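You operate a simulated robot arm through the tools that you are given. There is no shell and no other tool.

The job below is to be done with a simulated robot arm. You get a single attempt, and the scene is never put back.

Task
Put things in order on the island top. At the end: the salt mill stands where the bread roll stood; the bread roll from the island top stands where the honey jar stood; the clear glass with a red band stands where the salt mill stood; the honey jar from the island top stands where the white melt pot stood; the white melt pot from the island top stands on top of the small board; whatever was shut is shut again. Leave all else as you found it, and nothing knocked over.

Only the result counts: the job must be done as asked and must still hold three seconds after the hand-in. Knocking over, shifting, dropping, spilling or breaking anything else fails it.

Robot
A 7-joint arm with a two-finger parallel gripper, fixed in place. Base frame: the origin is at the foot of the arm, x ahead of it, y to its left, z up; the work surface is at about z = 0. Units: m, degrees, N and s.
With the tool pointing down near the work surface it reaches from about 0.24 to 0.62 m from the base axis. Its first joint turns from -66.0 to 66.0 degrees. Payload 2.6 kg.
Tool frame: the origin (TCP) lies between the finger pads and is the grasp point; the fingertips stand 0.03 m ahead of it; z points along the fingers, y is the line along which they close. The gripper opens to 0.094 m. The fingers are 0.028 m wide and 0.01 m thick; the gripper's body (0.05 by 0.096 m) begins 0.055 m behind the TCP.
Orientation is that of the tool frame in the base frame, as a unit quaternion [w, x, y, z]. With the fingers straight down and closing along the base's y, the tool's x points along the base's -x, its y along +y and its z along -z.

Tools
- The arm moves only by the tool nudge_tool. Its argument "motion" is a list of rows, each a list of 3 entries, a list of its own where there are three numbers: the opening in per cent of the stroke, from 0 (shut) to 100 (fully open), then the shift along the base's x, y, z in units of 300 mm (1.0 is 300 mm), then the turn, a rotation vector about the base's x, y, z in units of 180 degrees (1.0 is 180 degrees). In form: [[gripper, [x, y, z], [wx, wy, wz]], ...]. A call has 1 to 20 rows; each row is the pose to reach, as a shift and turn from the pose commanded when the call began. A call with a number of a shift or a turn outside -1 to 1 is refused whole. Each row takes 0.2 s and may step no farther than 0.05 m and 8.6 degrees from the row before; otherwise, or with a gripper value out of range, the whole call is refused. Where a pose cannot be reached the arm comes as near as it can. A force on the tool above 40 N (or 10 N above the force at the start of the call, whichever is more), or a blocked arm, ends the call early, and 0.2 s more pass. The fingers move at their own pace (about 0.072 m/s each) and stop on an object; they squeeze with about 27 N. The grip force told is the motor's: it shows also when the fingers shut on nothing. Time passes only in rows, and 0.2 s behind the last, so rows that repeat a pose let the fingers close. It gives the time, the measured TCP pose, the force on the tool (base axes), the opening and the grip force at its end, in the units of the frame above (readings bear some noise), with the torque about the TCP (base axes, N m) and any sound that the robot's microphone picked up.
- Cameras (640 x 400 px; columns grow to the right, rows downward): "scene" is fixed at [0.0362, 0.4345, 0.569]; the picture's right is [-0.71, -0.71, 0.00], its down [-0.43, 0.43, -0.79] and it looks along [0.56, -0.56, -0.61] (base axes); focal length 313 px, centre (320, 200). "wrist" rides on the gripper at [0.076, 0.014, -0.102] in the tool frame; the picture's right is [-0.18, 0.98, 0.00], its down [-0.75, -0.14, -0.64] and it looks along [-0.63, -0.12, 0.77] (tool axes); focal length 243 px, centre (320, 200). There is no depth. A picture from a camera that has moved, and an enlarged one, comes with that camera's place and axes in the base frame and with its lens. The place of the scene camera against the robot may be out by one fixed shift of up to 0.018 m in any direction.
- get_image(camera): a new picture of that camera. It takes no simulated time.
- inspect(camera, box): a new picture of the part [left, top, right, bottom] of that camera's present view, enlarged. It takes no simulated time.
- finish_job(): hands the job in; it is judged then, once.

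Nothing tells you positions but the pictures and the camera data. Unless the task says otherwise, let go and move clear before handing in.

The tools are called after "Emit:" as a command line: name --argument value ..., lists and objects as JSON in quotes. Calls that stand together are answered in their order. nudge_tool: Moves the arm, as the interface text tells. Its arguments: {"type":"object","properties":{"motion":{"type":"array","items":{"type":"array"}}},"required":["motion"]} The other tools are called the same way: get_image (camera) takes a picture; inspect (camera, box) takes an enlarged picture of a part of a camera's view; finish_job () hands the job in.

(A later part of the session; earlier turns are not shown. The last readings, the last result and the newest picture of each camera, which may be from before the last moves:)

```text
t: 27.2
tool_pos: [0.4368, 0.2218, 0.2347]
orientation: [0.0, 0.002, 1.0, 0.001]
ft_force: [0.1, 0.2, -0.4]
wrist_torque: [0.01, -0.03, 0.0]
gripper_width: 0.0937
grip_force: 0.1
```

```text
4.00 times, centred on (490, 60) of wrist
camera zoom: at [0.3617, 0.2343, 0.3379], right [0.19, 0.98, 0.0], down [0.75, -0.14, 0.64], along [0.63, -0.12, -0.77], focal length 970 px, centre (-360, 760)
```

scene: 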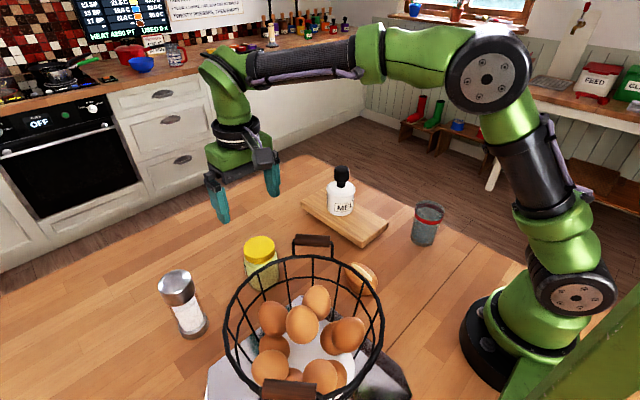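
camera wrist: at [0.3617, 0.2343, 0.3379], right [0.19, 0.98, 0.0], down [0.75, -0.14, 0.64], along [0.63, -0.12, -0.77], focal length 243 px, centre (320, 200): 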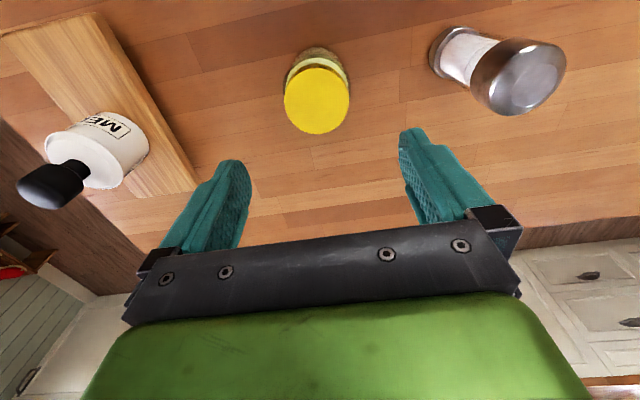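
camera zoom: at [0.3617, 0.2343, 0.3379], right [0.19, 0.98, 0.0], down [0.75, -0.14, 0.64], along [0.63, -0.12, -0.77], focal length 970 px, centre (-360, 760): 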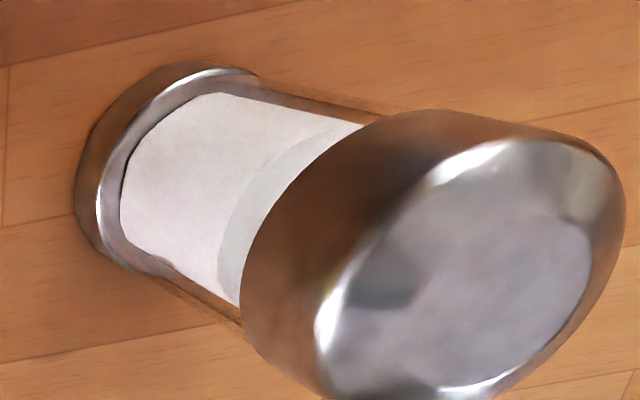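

The jar's base matches the pot's old footprint to within a few millimetres. Now I'll move over to the roll, passing in front of the basket handle.

Emit:
nudge_tool --motion '[[100, [0, -0.08, 0], [0, 0, 0]], [100, [0, -0.2, 0], [0, 0, 0]], [100, [-0.05, -0.32, 0], [0, 0, 0]], [100, [-0.12, -0.42, 0], [0, 0, 0]], [100, [-0.22, -0.47, 0], [0, 0, 0]], [100, [-0.33, -0.48, 0], [0, 0, 0]], [100, [-0.43, -0.48, -0.03], [0, 0, 0]], [100, [-0.5, -0.48, -0.06], [0, 0, 0]], [100, [-0.52, -0.48, -0.1], [0, 0, 0]], [100, [-0.52, -0.48, -0.1], [0, 0, 0]]]'

Emit:
get_image --camera "wrist"

Emit:
get_image --camera "scene"

```text
t: 29.4
tool_pos: [0.2813, 0.0744, 0.2051]
orientation: [0.0, 0.001, 1.0, 0.001]
ft_force: [0.0, -0.4, 0.4]
wrist_torque: [0.0, -0.01, -0.05]
gripper_width: 0.0941
grip_force: 0.1
```

```text
taken
camera wrist: at [0.2049, 0.0881, 0.3072], right [0.19, 0.98, 0.0], down [0.75, -0.14, 0.64], along [0.63, -0.12, -0.77], focal length 243 px, centre (320, 200)
```

wrist: 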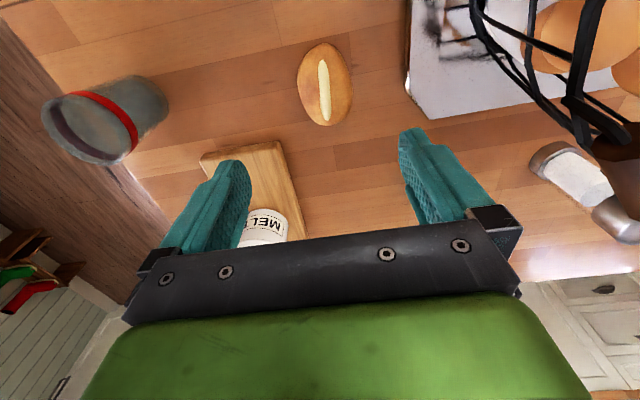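

```text
taken
```

scene: 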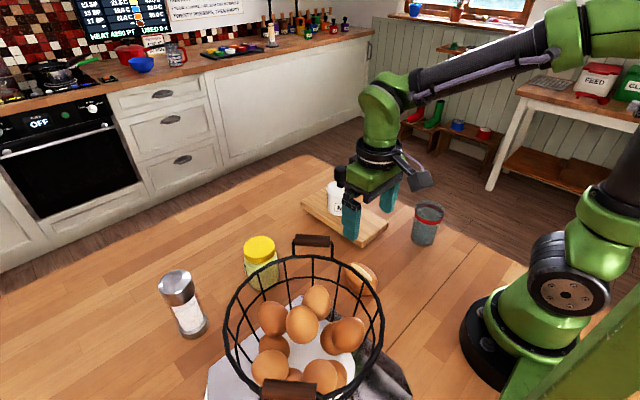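

The roll lies nearly along x between the fingers. I'll enlarge it and the glass to fix their positions.

Emit:
inspect --camera "wrist" --box '[245, 30, 405, 130]'

Emit:
inspect --camera "wrist" --box '[30, 65, 190, 165]'

Emit:
inspect --camera "scene" --box '[320, 230, 400, 310]'

```text
4.00 times, centred on (325, 80) of wrist
camera zoom: at [0.2049, 0.0881, 0.3072], right [0.19, 0.98, 0.0], down [0.75, -0.14, 0.64], along [0.63, -0.12, -0.77], focal length 970 px, centre (300, 680)
```

zoom: 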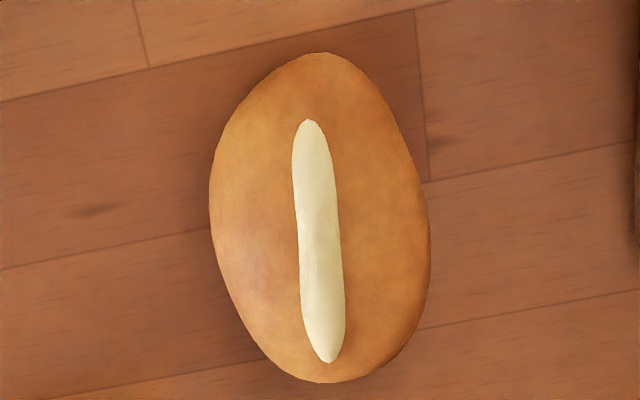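

```text
4.00 times, centred on (110, 115) of wrist
camera zoom: at [0.2049, 0.0881, 0.3072], right [0.19, 0.98, 0.0], down [0.75, -0.14, 0.64], along [0.63, -0.12, -0.77], focal length 970 px, centre (1160, 540)
```

zoom: 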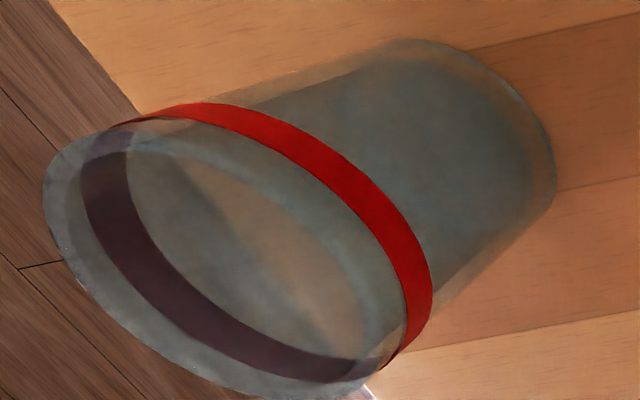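

```text
5.00 times, centred on (360, 270) of scene
camera zoom: at [0.0362, 0.4345, 0.569], right [-0.71, -0.71, 0.0], down [-0.43, 0.43, -0.79], along [0.56, -0.56, -0.61], focal length 1563 px, centre (120, -150)
```

zoom: 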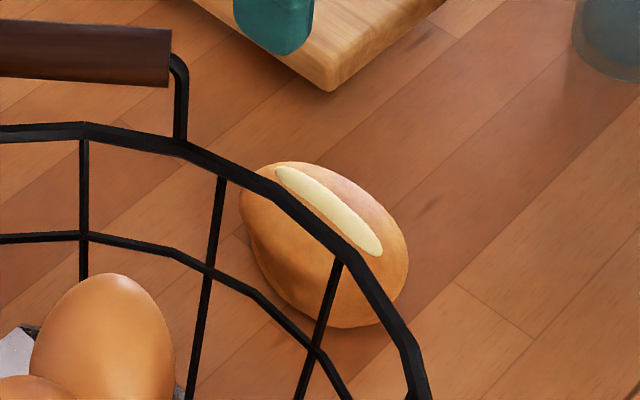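

The roll is centred near (0.281, 0.0805), about 0.06 m wide, with its axis turned −8° from x. I'll turn the tool to match, go down and close.

Emit:
nudge_tool --motion '[[100, [0, 0.01, -0.08], [0, 0, -0.02]], [100, [0, 0.02, -0.17], [0, 0, -0.0444]], [100, [0, 0.02, -0.26], [0, 0, -0.0444]], [100, [0, 0.02, -0.35], [0, 0, -0.0444]], [100, [0, 0.02, -0.43], [0, 0, -0.0444]], [100, [0, 0.02, -0.5], [0, 0, -0.0444]], [100, [0, 0.02, -0.54], [0, 0, -0.0444]], [100, [0, 0.02, -0.56], [0, 0, -0.0444]], [100, [0, 0.02, -0.56], [0, 0, -0.0444]]]'

Emit:
get_image --camera "wrist"

Emit:
inspect --camera "scene" --box '[280, 180, 440, 300]'

```text
t: 31.4
tool_pos: [0.2805, 0.0808, 0.0356]
orientation: [-0.001, 0.071, 0.997, 0.0]
ft_force: [-0.1, -1.4, 0.2]
wrist_torque: [-0.02, 0.0, 0.0]
gripper_width: 0.094
grip_force: 0.3
```

```text
taken
camera wrist: at [0.2076, 0.1047, 0.1385], right [0.32, 0.95, 0.0], down [0.73, -0.25, 0.64], along [0.61, -0.21, -0.77], focal length 243 px, centre (320, 200)
```

wrist: 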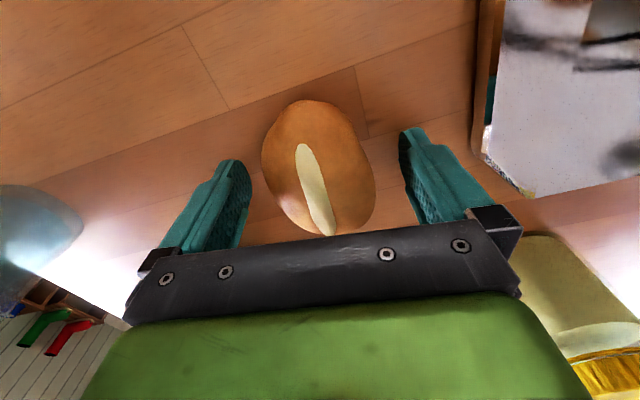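

```text
3.33 times, centred on (360, 240) of scene
camera zoom: at [0.0362, 0.4345, 0.569], right [-0.71, -0.71, 0.0], down [-0.43, 0.43, -0.79], along [0.56, -0.56, -0.61], focal length 1042 px, centre (187, 67)
```

zoom: 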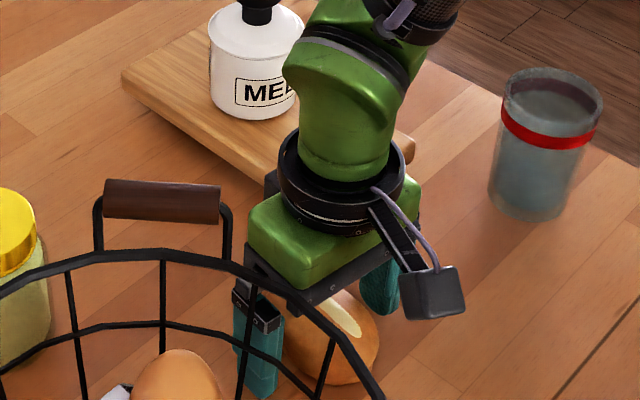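

The roll is between the fingers with clearance on both sides. I'll close on it and lift.

Emit:
nudge_tool --motion '[[80, [0, 0, 0], [0, 0, 0]], [60, [0, 0, 0], [0, 0, 0]], [40, [0, 0, 0], [0, 0, 0]], [30, [0, 0, 0], [0, 0, 0]], [30, [0, 0, 0], [0, 0, 0]], [30, [0, 0, 0], [0, 0, 0]]]'

Emit:
get_image --camera "wrist"

```text
t: 32.8
tool_pos: [0.2813, 0.0806, 0.0354]
orientation: [0.0, 0.071, 0.998, 0.001]
ft_force: [-0.9, -0.7, 1.0]
wrist_torque: [0.06, 0.01, 0.04]
gripper_width: 0.0546
grip_force: 27.1
```

```text
taken
camera wrist: at [0.2076, 0.1046, 0.1386], right [0.32, 0.95, 0.0], down [0.73, -0.25, 0.64], along [0.61, -0.21, -0.77], focal length 243 px, centre (320, 200)
```

wrist: 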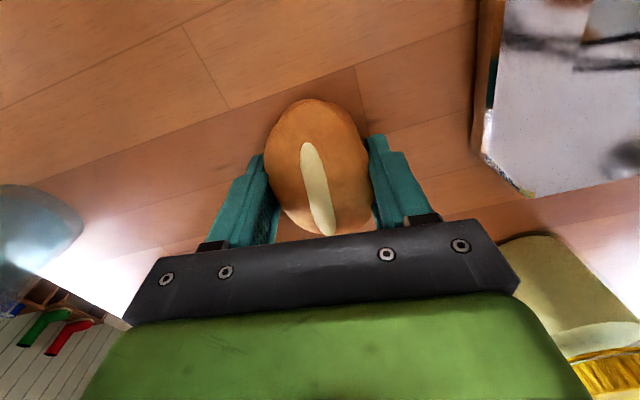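

The roll is gripped at 0.055 m. I'll lift it and check before carrying.

Emit:
nudge_tool --motion '[[30, [0, 0, 0.03], [0, 0, 0]], [30, [0, 0, 0.09], [0, 0, 0]], [30, [0, 0, 0.17], [0, 0, 0]], [30, [0, 0, 0.26], [0, 0, 0]], [30, [0, 0, 0.35], [0, 0, 0]], [30, [0, 0, 0.44], [0, 0, 0]], [30, [0, 0, 0.48], [0, 0, 0]], [30, [0, 0, 0.48], [0, 0, 0]]]'

Emit:
get_image --camera "wrist"

Emit:
get_image --camera "scene"

```text
t: 34.6
tool_pos: [0.2822, 0.0826, 0.1793]
orientation: [-0.001, 0.07, 0.998, 0.0]
ft_force: [0.0, 0.0, -0.8]
wrist_torque: [0.02, -0.04, 0.01]
gripper_width: 0.0546
grip_force: 27.1
```

```text
taken
camera wrist: at [0.2086, 0.1065, 0.2823], right [0.32, 0.95, 0.0], down [0.73, -0.25, 0.64], along [0.61, -0.21, -0.77], focal length 243 px, centre (320, 200)
```

wrist: 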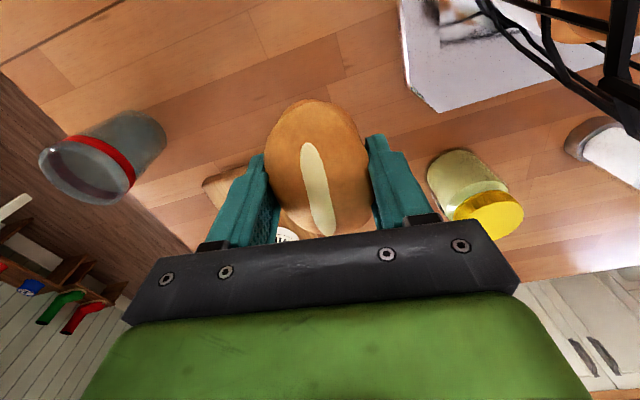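

```text
taken
```

scene: 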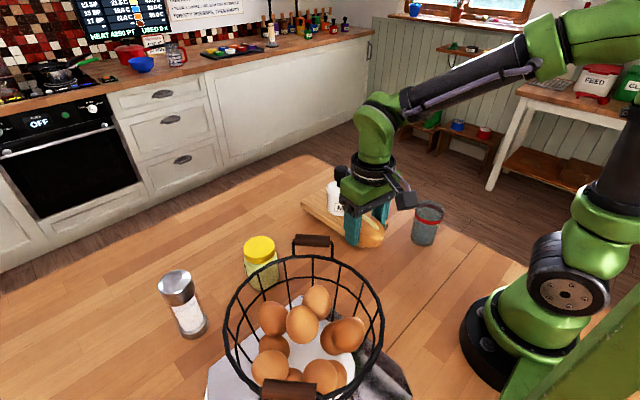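

The roll is held level. I'll carry it to the honey jar's old spot at (0.561, 0.120).

Emit:
nudge_tool --motion '[[30, [0.04, 0.01, 0], [0, 0, 0]], [30, [0.13, 0.03, 0], [0, 0, 0]], [30, [0.24, 0.045, 0], [0, 0, 0]], [30, [0.35, 0.06, 0], [0, 0, 0]], [30, [0.46, 0.075, 0], [0, 0, 0]], [30, [0.57, 0.09, 0], [0, 0, 0]], [30, [0.68, 0.1, 0], [0, 0, 0]], [30, [0.78, 0.11, 0], [0, 0, 0]], [30, [0.87, 0.12, 0], [0, 0, 0]], [30, [0.92, 0.125, 0], [0, 0, 0]], [30, [0.93, 0.125, 0], [0, 0, 0]], [30, [0.93, 0.125, -0.08], [0, 0, 0]], [30, [0.93, 0.125, -0.17], [0, 0, 0]], [30, [0.93, 0.125, -0.26], [0, 0, 0]], [30, [0.93, 0.125, -0.35], [0, 0, 0]], [30, [0.93, 0.125, -0.41], [0, 0, 0]], [30, [0.93, 0.125, -0.44], [0, 0, 0]], [30, [0.93, 0.125, -0.44], [0, 0, 0]]]'

Emit:
get_image --camera "wrist"

Emit:
inspect --camera "scene" --box '[180, 150, 340, 250]'

```text
t: 38.4
tool_pos: [0.5609, 0.1185, 0.0471]
orientation: [0.001, 0.069, 0.998, 0.0]
ft_force: [0.0, 0.3, 0.4]
wrist_torque: [-0.01, -0.01, 0.01]
gripper_width: 0.0546
grip_force: 27.5
```

```text
taken
camera wrist: at [0.487, 0.1427, 0.1499], right [0.32, 0.95, 0.0], down [0.73, -0.25, 0.64], along [0.61, -0.2, -0.77], focal length 243 px, centre (320, 200)
```

wrist: 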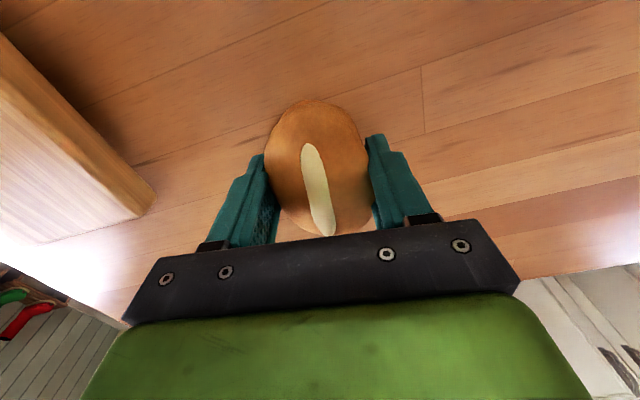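

```text
4.00 times, centred on (260, 200) of scene
camera zoom: at [0.0362, 0.4345, 0.569], right [-0.71, -0.71, 0.0], down [-0.43, 0.43, -0.79], along [0.56, -0.56, -0.61], focal length 1251 px, centre (560, 200)
```

zoom: 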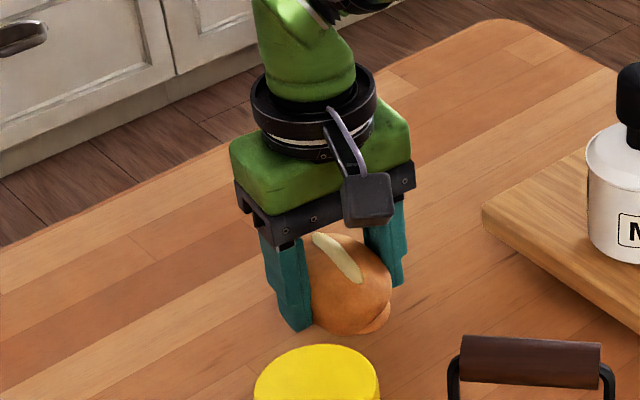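

About 11 mm remains before the roll touches the counter. I'll lower it gently.

Emit:
nudge_tool --motion '[[30, [0, 0, -0.015], [0, 0, 0]], [30, [0, 0, -0.028], [0, 0, 0]], [30, [0, 0, -0.035], [0, 0, 0]], [30, [0, 0, -0.035], [0, 0, 0]]]'

Emit:
nudge_tool --motion '[[30, [0, 0, -0.003], [0, 0, 0]], [30, [0, 0, -0.003], [0, 0, 0]]]'

```text
t: 39.4
tool_pos: [0.5594, 0.1184, 0.0364]
orientation: [0.0, 0.07, 0.998, 0.001]
ft_force: [-0.3, -0.7, -1.2]
wrist_torque: [-0.02, -0.01, -0.02]
gripper_width: 0.0546
grip_force: 26.9
```

```text
t: 40.0
tool_pos: [0.5596, 0.1182, 0.0377]
orientation: [0.001, 0.072, 0.997, -0.001]
ft_force: [0.1, 0.5, -0.7]
wrist_torque: [0.03, 0.02, 0.01]
gripper_width: 0.0545
grip_force: 27.2
```

There is still no contact, so I'll continue by a millimetre at a time.

Emit:
nudge_tool --motion '[[30, [0, 0, -0.004], [0, 0, 0]], [30, [0, 0, -0.004], [0, 0, 0]]]'

Emit:
nudge_tool --motion '[[30, [0, 0, -0.003], [0, 0, 0]], [30, [0, 0, -0.003], [0, 0, 0]]]'

```text
t: 40.6
tool_pos: [0.5592, 0.1178, 0.0355]
orientation: [0.0, 0.071, 0.997, 0.0]
ft_force: [0.0, 0.9, 1.2]
wrist_torque: [0.01, 0.02, 0.03]
gripper_width: 0.0542
grip_force: 26.7
```

```text
t: 41.2
tool_pos: [0.5595, 0.1178, 0.035]
orientation: [0.002, 0.07, 0.998, 0.001]
ft_force: [1.8, 2.4, 9.0]
wrist_torque: [0.09, 0.05, -0.07]
gripper_width: 0.0543
grip_force: 27.1
```

The roll is touching down. I'll open, rise straight up and look.

Emit:
nudge_tool --motion '[[60, [0, 0, 0], [0, 0, 0]], [80, [0, 0, 0], [0, 0, 0]], [100, [0, 0, 0], [0, 0, 0]], [100, [0, 0, 0.03], [0, 0, 0]], [100, [0, 0, 0.1], [0, 0, 0]], [100, [0, 0, 0.2], [0, 0, 0]], [100, [0, 0, 0.31], [0, 0, 0]], [100, [0, 0, 0.42], [0, 0, 0.02]], [100, [0, 0, 0.53], [0, 0, 0.0444]], [100, [0, 0, 0.64], [0, 0, 0.0444]], [100, [0, 0, 0.7], [0, 0, 0.0444]], [100, [0, 0, 0.7], [0, 0, 0.0444]]]'

Emit:
get_image --camera "wrist"

Emit:
get_image --camera "scene"

```text
t: 43.8
tool_pos: [0.5602, 0.1182, 0.243]
orientation: [0.0, 0.0, 1.0, 0.001]
ft_force: [0.2, 0.7, -0.7]
wrist_torque: [0.0, 0.0, -0.01]
gripper_width: 0.0939
grip_force: 0.0
```

```text
taken
camera wrist: at [0.4843, 0.1312, 0.3461], right [0.19, 0.98, 0.0], down [0.75, -0.14, 0.64], along [0.63, -0.12, -0.77], focal length 243 px, centre (320, 200)
```

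wrist: 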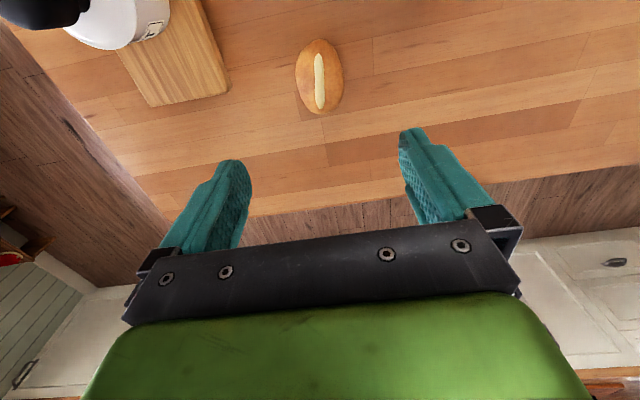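

```text
taken
```

scene: 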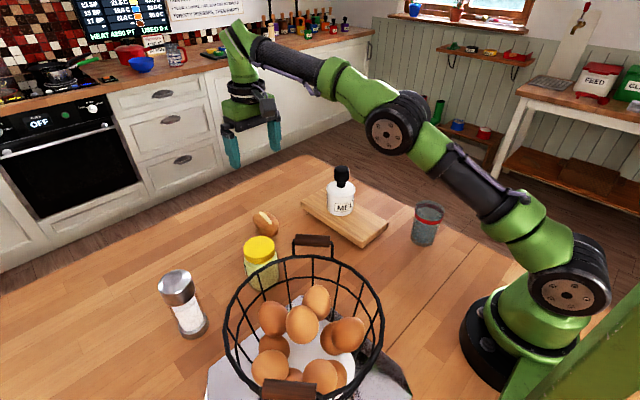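

The roll stands in the honey jar's old spot. The mill now measures at about (0.4415, 0.3865) and 0.14 m tall, so I'll move above it at height.

Emit:
nudge_tool --motion '[[100, [-0.02, 0.05, 0.02], [0, 0, 0]], [100, [-0.06, 0.14, 0.03], [0, 0, 0]], [100, [-0.11, 0.25, 0.03], [0, 0, 0]], [100, [-0.16, 0.36, 0.03], [0, 0, 0]], [100, [-0.21, 0.47, 0.03], [0, 0, 0]], [100, [-0.26, 0.58, 0.03], [0, 0, 0]], [100, [-0.31, 0.69, 0.03], [0, 0, 0]], [100, [-0.35, 0.79, 0.03], [0, 0, 0]], [100, [-0.385, 0.87, 0.03], [0, 0, 0]], [100, [-0.3957, 0.894, 0.03], [0, 0, 0]], [100, [-0.3957, 0.894, 0.03], [0, 0, 0]]]'

Emit:
get_image --camera "wrist"

Emit:
get_image --camera "scene"

```text
t: 46.2
tool_pos: [0.4409, 0.3701, 0.2507]
orientation: [0.0, 0.0, 1.0, 0.001]
ft_force: [0.9, 0.4, 0.2]
wrist_torque: [0.0, -0.01, 0.0]
gripper_width: 0.0939
grip_force: 0.2
out of reach, approached as far as the arm can: row 8, 9, 10, 11
```

```text
taken
camera wrist: at [0.3656, 0.384, 0.3543], right [0.19, 0.98, 0.0], down [0.75, -0.14, 0.64], along [0.63, -0.12, -0.77], focal length 243 px, centre (320, 200)
```

wrist: 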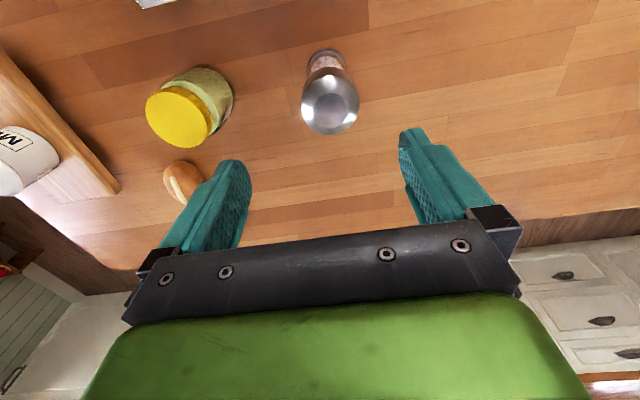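

```text
taken
```

scene: 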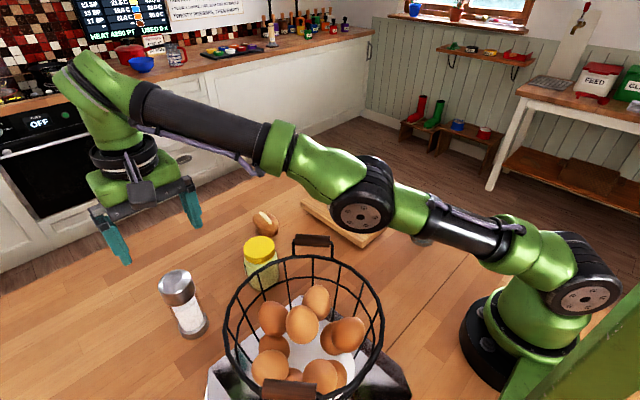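

The arm cannot reach fully out at this height, so I'll lower to where the reach is longer. First I'll zoom in on the mill from here.

Emit:
inspect --camera "wrist" --box '[250, 40, 410, 140]'

Emit:
inspect --camera "scene" --box '[60, 180, 260, 350]'

```text
4.00 times, centred on (330, 90) of wrist
camera zoom: at [0.3656, 0.384, 0.3543], right [0.19, 0.98, 0.0], down [0.75, -0.14, 0.64], along [0.63, -0.12, -0.77], focal length 970 px, centre (280, 640)
```

zoom: 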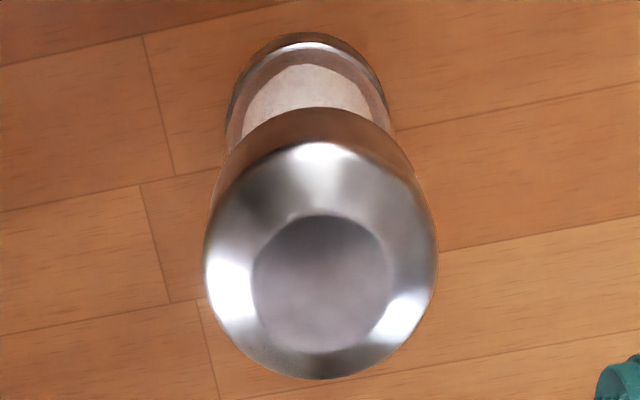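

```text
2.35 times, centred on (160, 265) of scene
camera zoom: at [0.0362, 0.4345, 0.569], right [-0.71, -0.71, 0.0], down [-0.43, 0.43, -0.79], along [0.56, -0.56, -0.61], focal length 736 px, centre (696, 47)
```

zoom: 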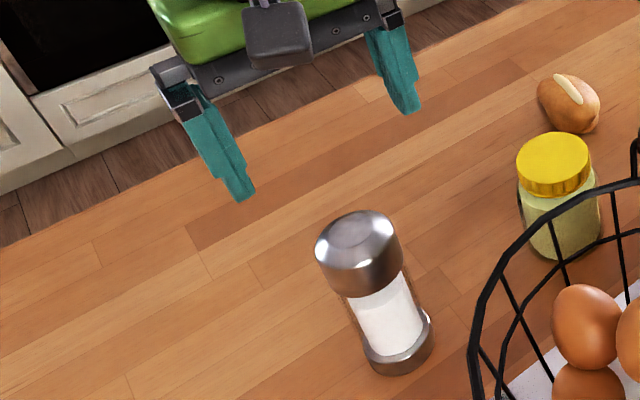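

The mill is about 0.056 m across, centred near (0.443, 0.382). I'll lower toward z 0.19, still above its top, and see where the arm settles.

Emit:
nudge_tool --motion '[[100, [0, 0, -0.05], [0, 0, 0]], [100, [0, 0, -0.1], [0, 0, 0]], [100, [0, 0, -0.15], [0, 0, 0]], [100, [0, 0, -0.2], [0, 0, 0]], [100, [0, 0, -0.2], [0, 0, 0]]]'

Emit:
get_image --camera "wrist"

```text
t: 47.4
tool_pos: [0.4547, 0.3815, 0.1993]
orientation: [-0.001, 0.002, 1.0, 0.0]
ft_force: [-1.0, -0.4, 0.0]
wrist_torque: [0.03, 0.0, 0.01]
gripper_width: 0.094
grip_force: 0.1
out of reach, approached as far as the arm can: row 1, 2, 3, 4, 5
```

```text
taken
camera wrist: at [0.3778, 0.3953, 0.3034], right [0.19, 0.98, 0.0], down [0.75, -0.14, 0.64], along [0.63, -0.12, -0.77], focal length 243 px, centre (320, 200)
```

wrist: 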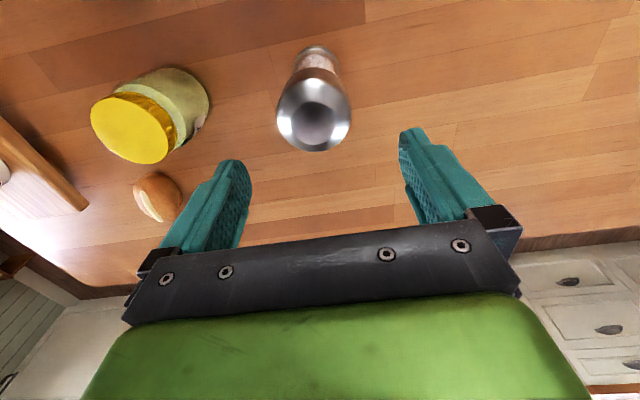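

Both stops lie at a bearing of 40°, so this looks like a wrist joint limit, not a radius limit. I'll turn the tool about +16° around the vertical to free it and aim at the mill centre.

Emit:
nudge_tool --motion '[[100, [0.005, -0.015, 0], [0, 0, 0.03]], [100, [0.005, -0.015, 0], [0, 0, 0.06]], [100, [0.005, -0.015, 0], [0, 0, 0.09]], [100, [0.005, -0.015, 0], [0, 0, 0.09]], [100, [0.005, -0.015, 0], [0, 0, 0.09]]]'

Emit:
get_image --camera "wrist"

Emit:
get_image --camera "scene"

```text
t: 48.6
tool_pos: [0.4561, 0.3779, 0.2]
orientation: [-0.001, -0.14, 0.99, 0.0]
ft_force: [-0.1, 0.6, 0.2]
wrist_torque: [0.0, -0.02, 0.03]
gripper_width: 0.0941
grip_force: 0.1
```

```text
taken
camera wrist: at [0.3791, 0.3708, 0.3028], right [-0.1, 1.0, 0.0], down [0.76, 0.07, 0.64], along [0.64, 0.06, -0.77], focal length 243 px, centre (320, 200)
```

wrist: 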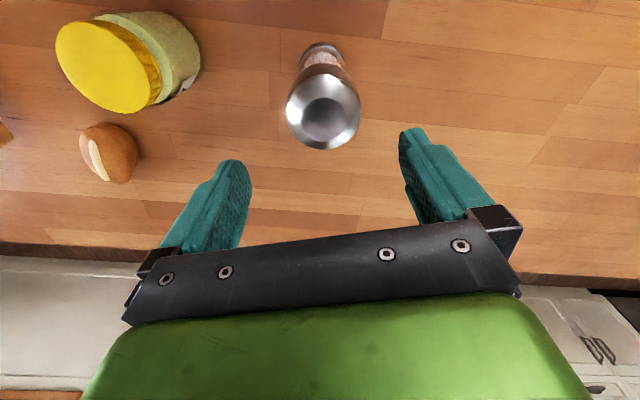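

```text
taken
```

scene: 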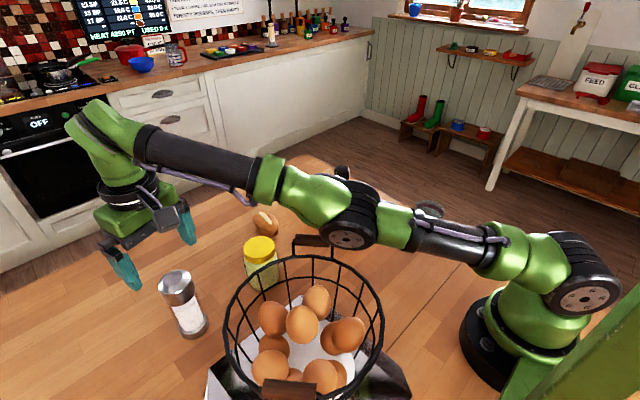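

The pose is now reachable, with yaw at +16°. The arm's elbow passes near the basket handle, so I need to check that closely before descending.

Emit:
inspect --camera "scene" --box '[260, 160, 460, 285]'

Emit:
inspect --camera "scene" --box '[400, 160, 640, 400]'

Emit:
inspect --camera "wrist" --box '[240, 20, 440, 145]'

```text
3.20 times, centred on (360, 222) of scene
camera zoom: at [0.0362, 0.4345, 0.569], right [-0.71, -0.71, 0.0], down [-0.43, 0.43, -0.79], along [0.56, -0.56, -0.61], focal length 1000 px, centre (192, 128)
```

zoom: 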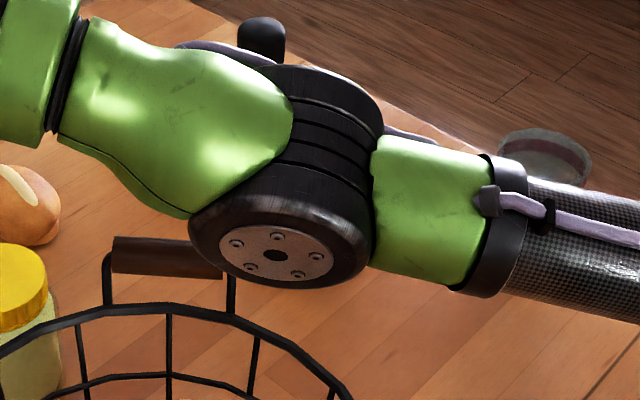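

```text
1.67 times, centred on (520, 280) of scene
camera zoom: at [0.0362, 0.4345, 0.569], right [-0.71, -0.71, 0.0], down [-0.43, 0.43, -0.79], along [0.56, -0.56, -0.61], focal length 521 px, centre (-13, 67)
```

zoom: 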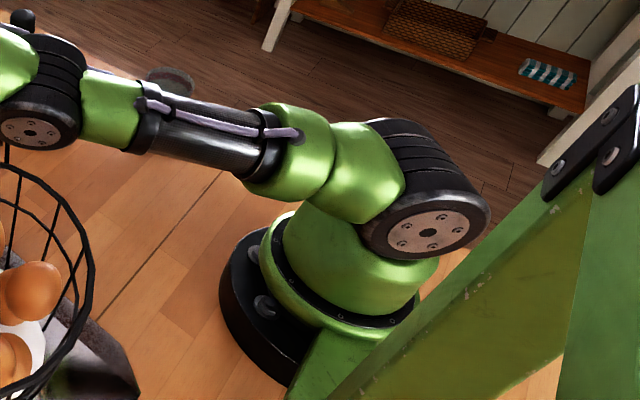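

```text
3.20 times, centred on (340, 82) of wrist
camera zoom: at [0.3791, 0.3708, 0.3028], right [-0.1, 1.0, 0.0], down [0.76, 0.07, 0.64], along [0.64, 0.06, -0.77], focal length 776 px, centre (256, 576)
```

zoom: 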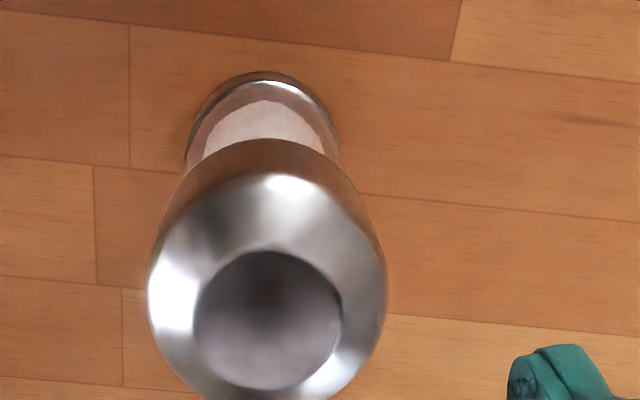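

The mill measures at (0.443, 0.3805). My link geometry suggests that going straight down bends the elbow up, away from the handle. I'll centre on the mill and descend partway, then check the elbow again.

Emit:
nudge_tool --motion '[[100, [-0.02, 0.0035, 0], [0, 0, 0]], [100, [-0.043, 0.007, 0], [0, 0, 0]], [100, [-0.043, 0.007, -0.04], [0, 0, 0]], [100, [-0.043, 0.007, -0.08], [0, 0, 0]], [100, [-0.043, 0.007, -0.12], [0, 0, 0]], [100, [-0.043, 0.007, -0.12], [0, 0, 0]]]'

Emit:
get_image --camera "scene"

Emit:
get_image --camera "wrist"

```text
t: 50.0
tool_pos: [0.4568, 0.3923, 0.1678]
orientation: [-0.001, -0.14, 0.99, 0.001]
ft_force: [-0.3, 0.3, -0.2]
wrist_torque: [0.03, 0.0, 0.02]
gripper_width: 0.0943
grip_force: 0.0
out of reach, approached as far as the arm can: row 1, 2, 3, 4, 5, 6
```

```text
taken
```

scene: 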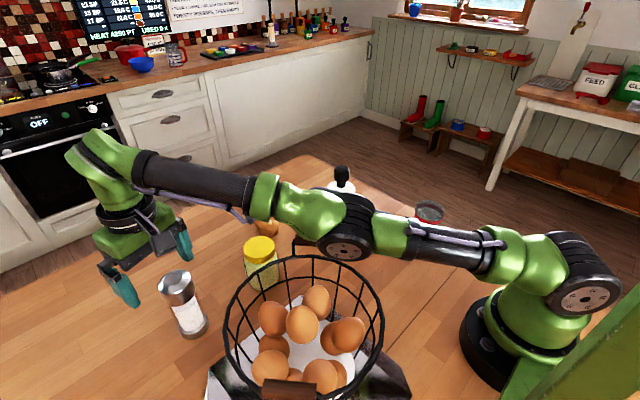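

```text
taken
camera wrist: at [0.3795, 0.3843, 0.2714], right [-0.1, 1.0, 0.0], down [0.76, 0.07, 0.64], along [0.64, 0.06, -0.77], focal length 243 px, centre (320, 200)
```

wrist: 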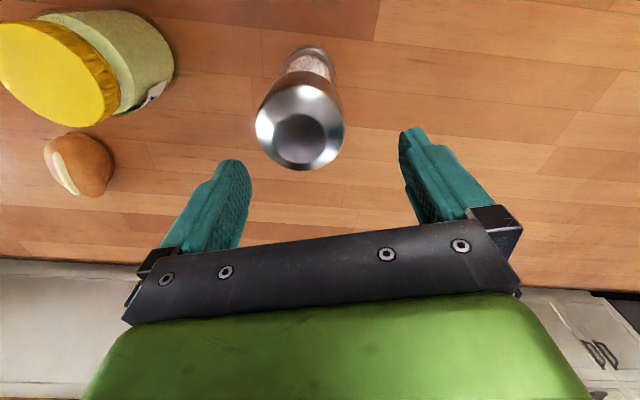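

The arm has become fully straight: all three stopped poses lie on one sphere about the shoulder. It can't bend back from there, and the elbow is low over the basket. I'll back off upward and inward to re-bend the elbow before another approach.

Emit:
nudge_tool --motion '[[100, [0, 0, 0.06], [0, 0, 0]], [100, [-0.03, -0.03, 0.12], [0, 0, 0]], [100, [-0.08, -0.07, 0.18], [0, 0, 0]], [100, [-0.14, -0.12, 0.22], [0, 0, 0]], [100, [-0.2, -0.17, 0.25], [0, 0, 0]], [100, [-0.2, -0.17, 0.25], [0, 0, 0]]]'

Emit:
get_image --camera "scene"

Emit:
get_image --camera "wrist"

```text
t: 51.4
tool_pos: [0.4324, 0.3704, 0.2638]
orientation: [0.0, -0.14, 0.99, 0.0]
ft_force: [-0.5, -0.1, 0.3]
wrist_torque: [-0.02, 0.01, 0.0]
gripper_width: 0.0941
grip_force: 0.0
out of reach, approached as far as the arm can: row 1, 2, 3, 4, 5, 6
```

```text
taken
```

scene: 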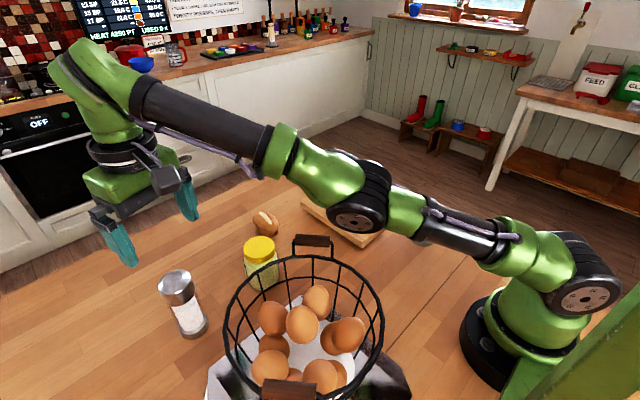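

```text
taken
camera wrist: at [0.3556, 0.3623, 0.3666], right [-0.1, 1.0, 0.0], down [0.76, 0.07, 0.64], along [0.64, 0.06, -0.77], focal length 243 px, centre (320, 200)
```

wrist: 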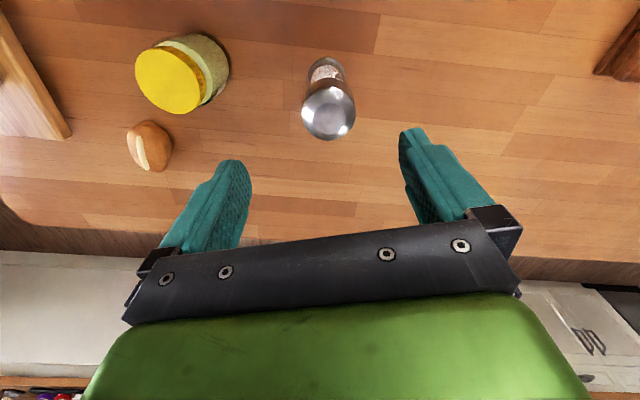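

The arm is still straight. To flex the elbow I'll command a small move down together with a clear inward pull, staying well above the mill and outside the basket.

Emit:
nudge_tool --motion '[[100, [0, 0, -0.06], [0, 0, 0]], [100, [-0.03, -0.03, -0.12], [0, 0, 0]], [100, [-0.08, -0.07, -0.14], [0, 0, 0]], [100, [-0.13, -0.11, -0.14], [0, 0, 0]], [100, [-0.15, -0.13, -0.14], [0, 0, 0]], [100, [-0.15, -0.13, -0.14], [0, 0, 0]], [100, [-0.15, -0.13, -0.14], [0, 0, 0]], [100, [-0.15, -0.13, -0.14], [0, 0, 0]]]'

Emit:
get_image --camera "scene"

```text
t: 53.2
tool_pos: [0.4388, 0.3755, 0.2427]
orientation: [0.0, -0.14, 0.99, 0.0]
ft_force: [-0.9, 0.2, 0.6]
wrist_torque: [-0.03, 0.0, 0.0]
gripper_width: 0.094
grip_force: 0.0
out of reach, approached as far as the arm can: row 1, 2, 3, 4, 5, 6, 7, 8
```

```text
taken
```

scene: 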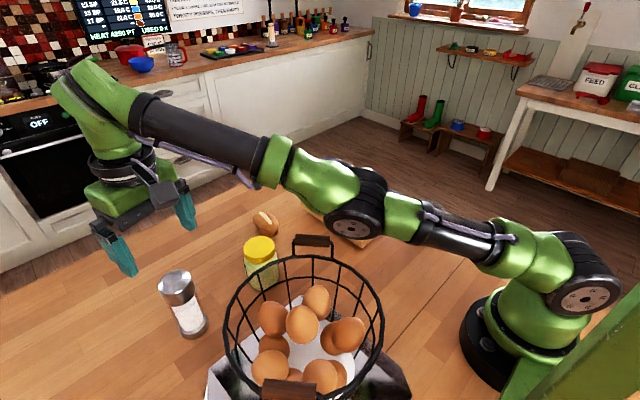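

Vertical moves alone cannot flex the elbow, but pitching the tool should. I'll tilt the fingers inward by about 20° while moving the TCP inward, which forces the elbow to bend.

Emit:
nudge_tool --motion '[[100, [-0.06, -0.052, 0.005], [-0.0253, 0.0295, 0]], [100, [-0.13, -0.112, 0.02], [-0.0506, 0.059, 0]], [100, [-0.2, -0.17, 0.04], [-0.0723, 0.0843, 0]], [100, [-0.24, -0.205, 0.04], [-0.0723, 0.0843, 0]], [100, [-0.25, -0.215, 0.04], [-0.0723, 0.0843, 0]], [100, [-0.25, -0.215, 0.04], [-0.0723, 0.0843, 0]]]'

Emit:
get_image --camera "scene"

```text
t: 54.6
tool_pos: [0.3601, 0.3102, 0.2567]
orientation: [-0.146, -0.139, 0.975, -0.092]
ft_force: [0.2, -0.7, 0.1]
wrist_torque: [-0.01, 0.0, -0.04]
gripper_width: 0.0939
grip_force: 0.1
out of reach, approached as far as the arm can: row 1
```

```text
taken
```

scene: 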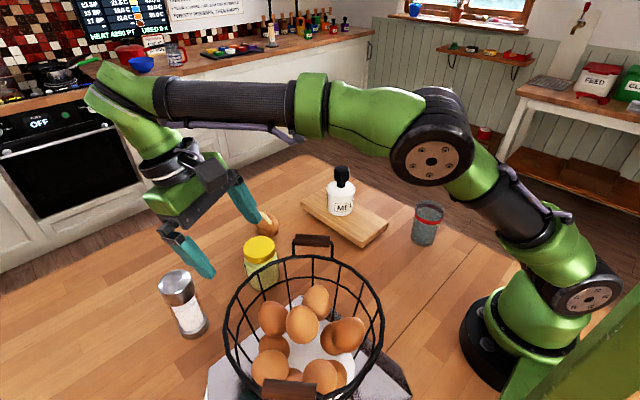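

The elbow is bent up again, well clear of the basket. Now I'll bring the tool back to vertical here.

Emit:
nudge_tool --motion '[[100, [0.01, 0.01, 0], [0.0253, -0.0295, 0]], [100, [0.03, 0.026, 0], [0.0506, -0.059, 0]], [100, [0.05, 0.043, 0], [0.0723, -0.0843, 0]], [100, [0.05, 0.043, 0], [0.0723, -0.0843, 0]]]'

Emit:
get_image --camera "scene"

Emit:
get_image --camera "wrist"

```text
t: 55.6
tool_pos: [0.3766, 0.3222, 0.2565]
orientation: [0.0, -0.14, 0.99, 0.001]
ft_force: [0.4, 0.3, -0.4]
wrist_torque: [-0.01, -0.01, -0.01]
gripper_width: 0.0939
grip_force: 0.0
```

```text
taken
```

scene: 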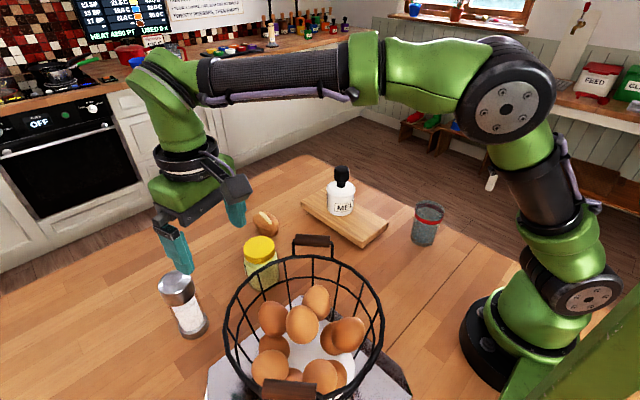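

```text
taken
camera wrist: at [0.2995, 0.3142, 0.3592], right [-0.09, 1.0, 0.0], down [0.76, 0.07, 0.64], along [0.64, 0.06, -0.77], focal length 243 px, centre (320, 200)
```

wrist: 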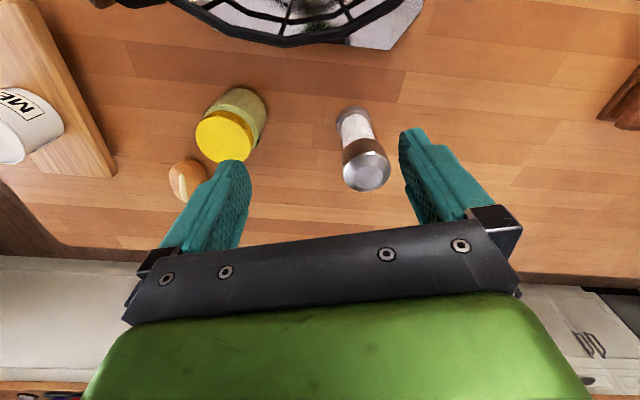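

The tool is vertical and the elbow high. I'll move outward and down to just above the mill, keeping within the straight-arm limit.

Emit:
nudge_tool --motion '[[100, [0.03, 0.027, -0.05], [0, 0, 0]], [100, [0.08, 0.071, -0.11], [0, 0, 0]], [100, [0.13, 0.115, -0.16], [0, 0, 0]], [100, [0.18, 0.16, -0.2], [0, 0, 0]], [100, [0.2213, 0.196, -0.228], [0, 0, 0]], [100, [0.2213, 0.196, -0.228], [0, 0, 0]]]'

Emit:
get_image --camera "scene"

Emit:
get_image --camera "wrist"

```text
t: 57.0
tool_pos: [0.4416, 0.382, 0.1859]
orientation: [0.0, -0.14, 0.99, 0.001]
ft_force: [1.0, -0.3, 1.2]
wrist_torque: [0.02, -0.03, -0.03]
gripper_width: 0.094
grip_force: 0.0
```

```text
taken
```

scene: 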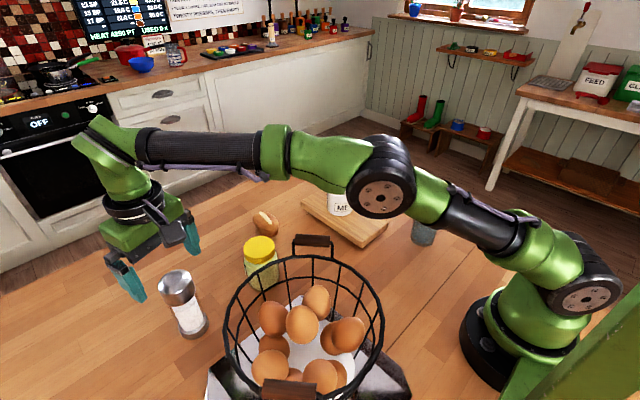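

```text
taken
camera wrist: at [0.3652, 0.3735, 0.2895], right [-0.1, 1.0, 0.0], down [0.76, 0.07, 0.64], along [0.64, 0.06, -0.77], focal length 243 px, centre (320, 200)
```

wrist: 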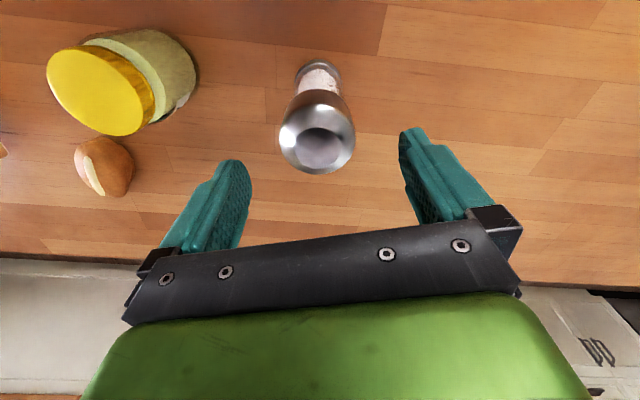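

The mill is centred between the fingers at about (0.444, 0.3815), with plenty of elbow clearance. I'll descend to z 0.112 and grip the cap section.

Emit:
nudge_tool --motion '[[100, [0.004, 0, -0.06], [0, 0, 0]], [100, [0.004, 0, -0.12], [0, 0, 0]], [100, [0.004, 0, -0.18], [0, 0, 0]], [100, [0.004, 0, -0.225], [0, 0, 0]], [100, [0.004, 0, -0.245], [0, 0, 0]], [100, [0.004, 0, -0.245], [0, 0, 0]]]'

Emit:
get_image --camera "scene"

Emit:
get_image --camera "wrist"

```text
t: 58.4
tool_pos: [0.4443, 0.3821, 0.1131]
orientation: [0.0, -0.141, 0.99, 0.0]
ft_force: [-0.2, -0.7, 0.0]
wrist_torque: [-0.02, 0.0, -0.01]
gripper_width: 0.0937
grip_force: 0.1
```

```text
taken
```

scene: 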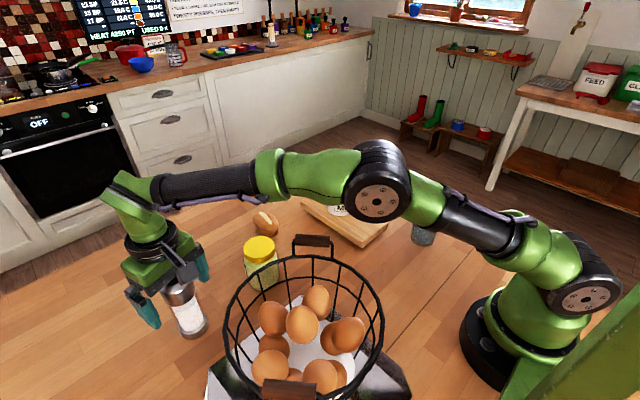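

```text
taken
camera wrist: at [0.3668, 0.3739, 0.216], right [-0.1, 1.0, 0.0], down [0.76, 0.07, 0.64], along [0.64, 0.06, -0.77], focal length 243 px, centre (320, 200)
```

wrist: 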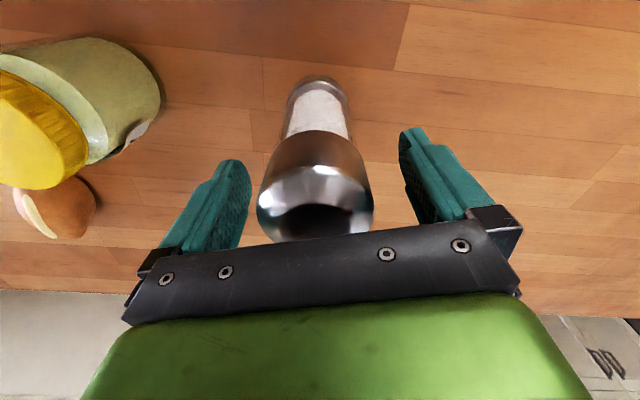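

The mill cap is between the fingers. I'll close and check the grip.

Emit:
nudge_tool --motion '[[80, [0, 0, 0], [0, 0, 0]], [60, [0, 0, 0], [0, 0, 0]], [45, [0, 0, 0], [0, 0, 0]], [30, [0, 0, 0], [0, 0, 0]], [30, [0, 0, 0], [0, 0, 0]], [30, [0, 0, 0], [0, 0, 0]]]'

Emit:
get_image --camera "wrist"

Emit:
inspect --camera "scene" --box '[80, 210, 260, 350]'

```text
t: 59.8
tool_pos: [0.4445, 0.3826, 0.1135]
orientation: [0.0, -0.14, 0.99, 0.0]
ft_force: [0.5, -1.7, 0.4]
wrist_torque: [-0.15, -0.08, -0.04]
gripper_width: 0.0523
grip_force: 26.5
```

```text
taken
camera wrist: at [0.3669, 0.3739, 0.2162], right [-0.1, 1.0, 0.0], down [0.76, 0.07, 0.64], along [0.64, 0.06, -0.77], focal length 243 px, centre (320, 200)
```

wrist: 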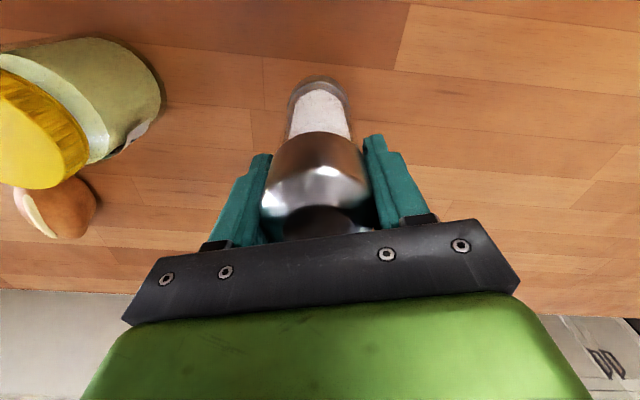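

```text
2.86 times, centred on (170, 280) of scene
camera zoom: at [0.0362, 0.4345, 0.569], right [-0.71, -0.71, 0.0], down [-0.43, 0.43, -0.79], along [0.56, -0.56, -0.61], focal length 893 px, centre (749, -29)
```

zoom: 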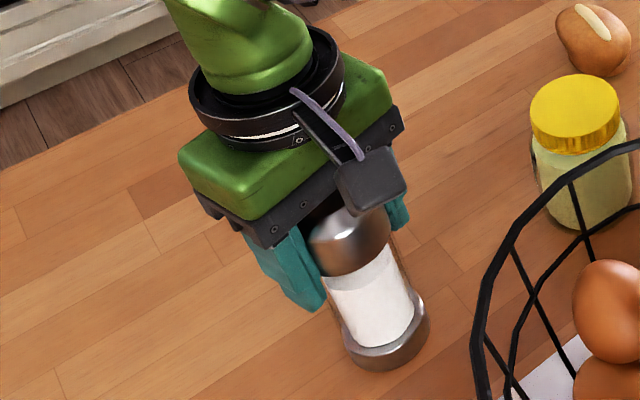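

The mill is gripped at 0.052 m. I'll lift it a little, draw it inward, then raise it further, staying away from the straight-arm limit.

Emit:
nudge_tool --motion '[[30, [0, 0, 0.02], [0, 0, 0]], [30, [0, 0, 0.06], [0, 0, 0]], [30, [0, 0, 0.11], [0, 0, 0]], [30, [0, -0.04, 0.15], [0, 0, 0]], [30, [0, -0.1, 0.2], [0, 0, 0]], [30, [0, -0.17, 0.27], [0, 0, 0]], [30, [0, -0.24, 0.35], [0, 0, 0]], [30, [0, -0.29, 0.43], [0, 0, 0]], [30, [0, -0.31, 0.49], [0, 0, 0]], [30, [0, -0.31, 0.49], [0, 0, 0]]]'

Emit:
get_image --camera "scene"

Emit:
get_image --camera "wrist"

```text
t: 62.0
tool_pos: [0.4431, 0.2891, 0.2599]
orientation: [0.0, -0.141, 0.99, 0.001]
ft_force: [0.4, 0.7, -1.6]
wrist_torque: [0.0, -0.03, -0.01]
gripper_width: 0.0513
grip_force: 26.8
```

```text
taken
```

scene: 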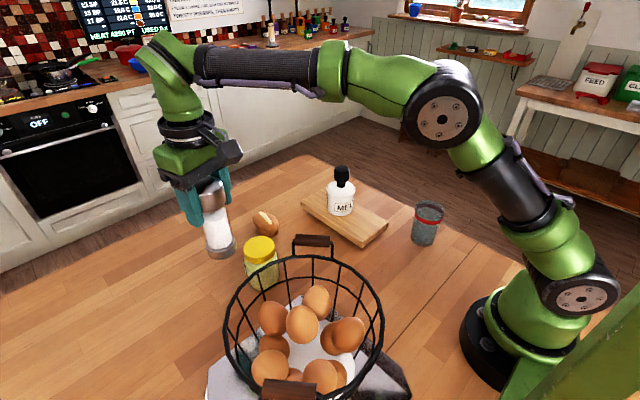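

```text
taken
camera wrist: at [0.3656, 0.2809, 0.3629], right [-0.1, 1.0, 0.0], down [0.76, 0.07, 0.64], along [0.64, 0.06, -0.77], focal length 243 px, centre (320, 200)
```

wrist: 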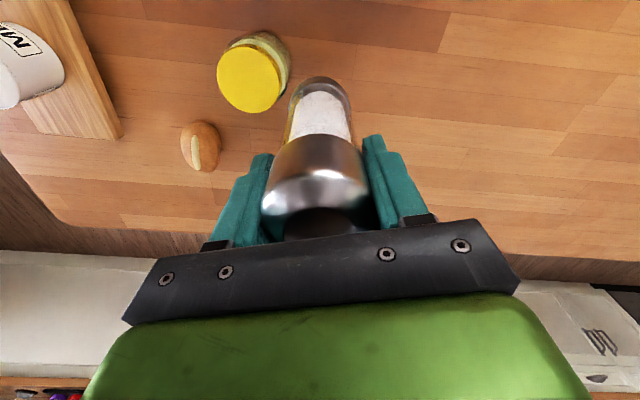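

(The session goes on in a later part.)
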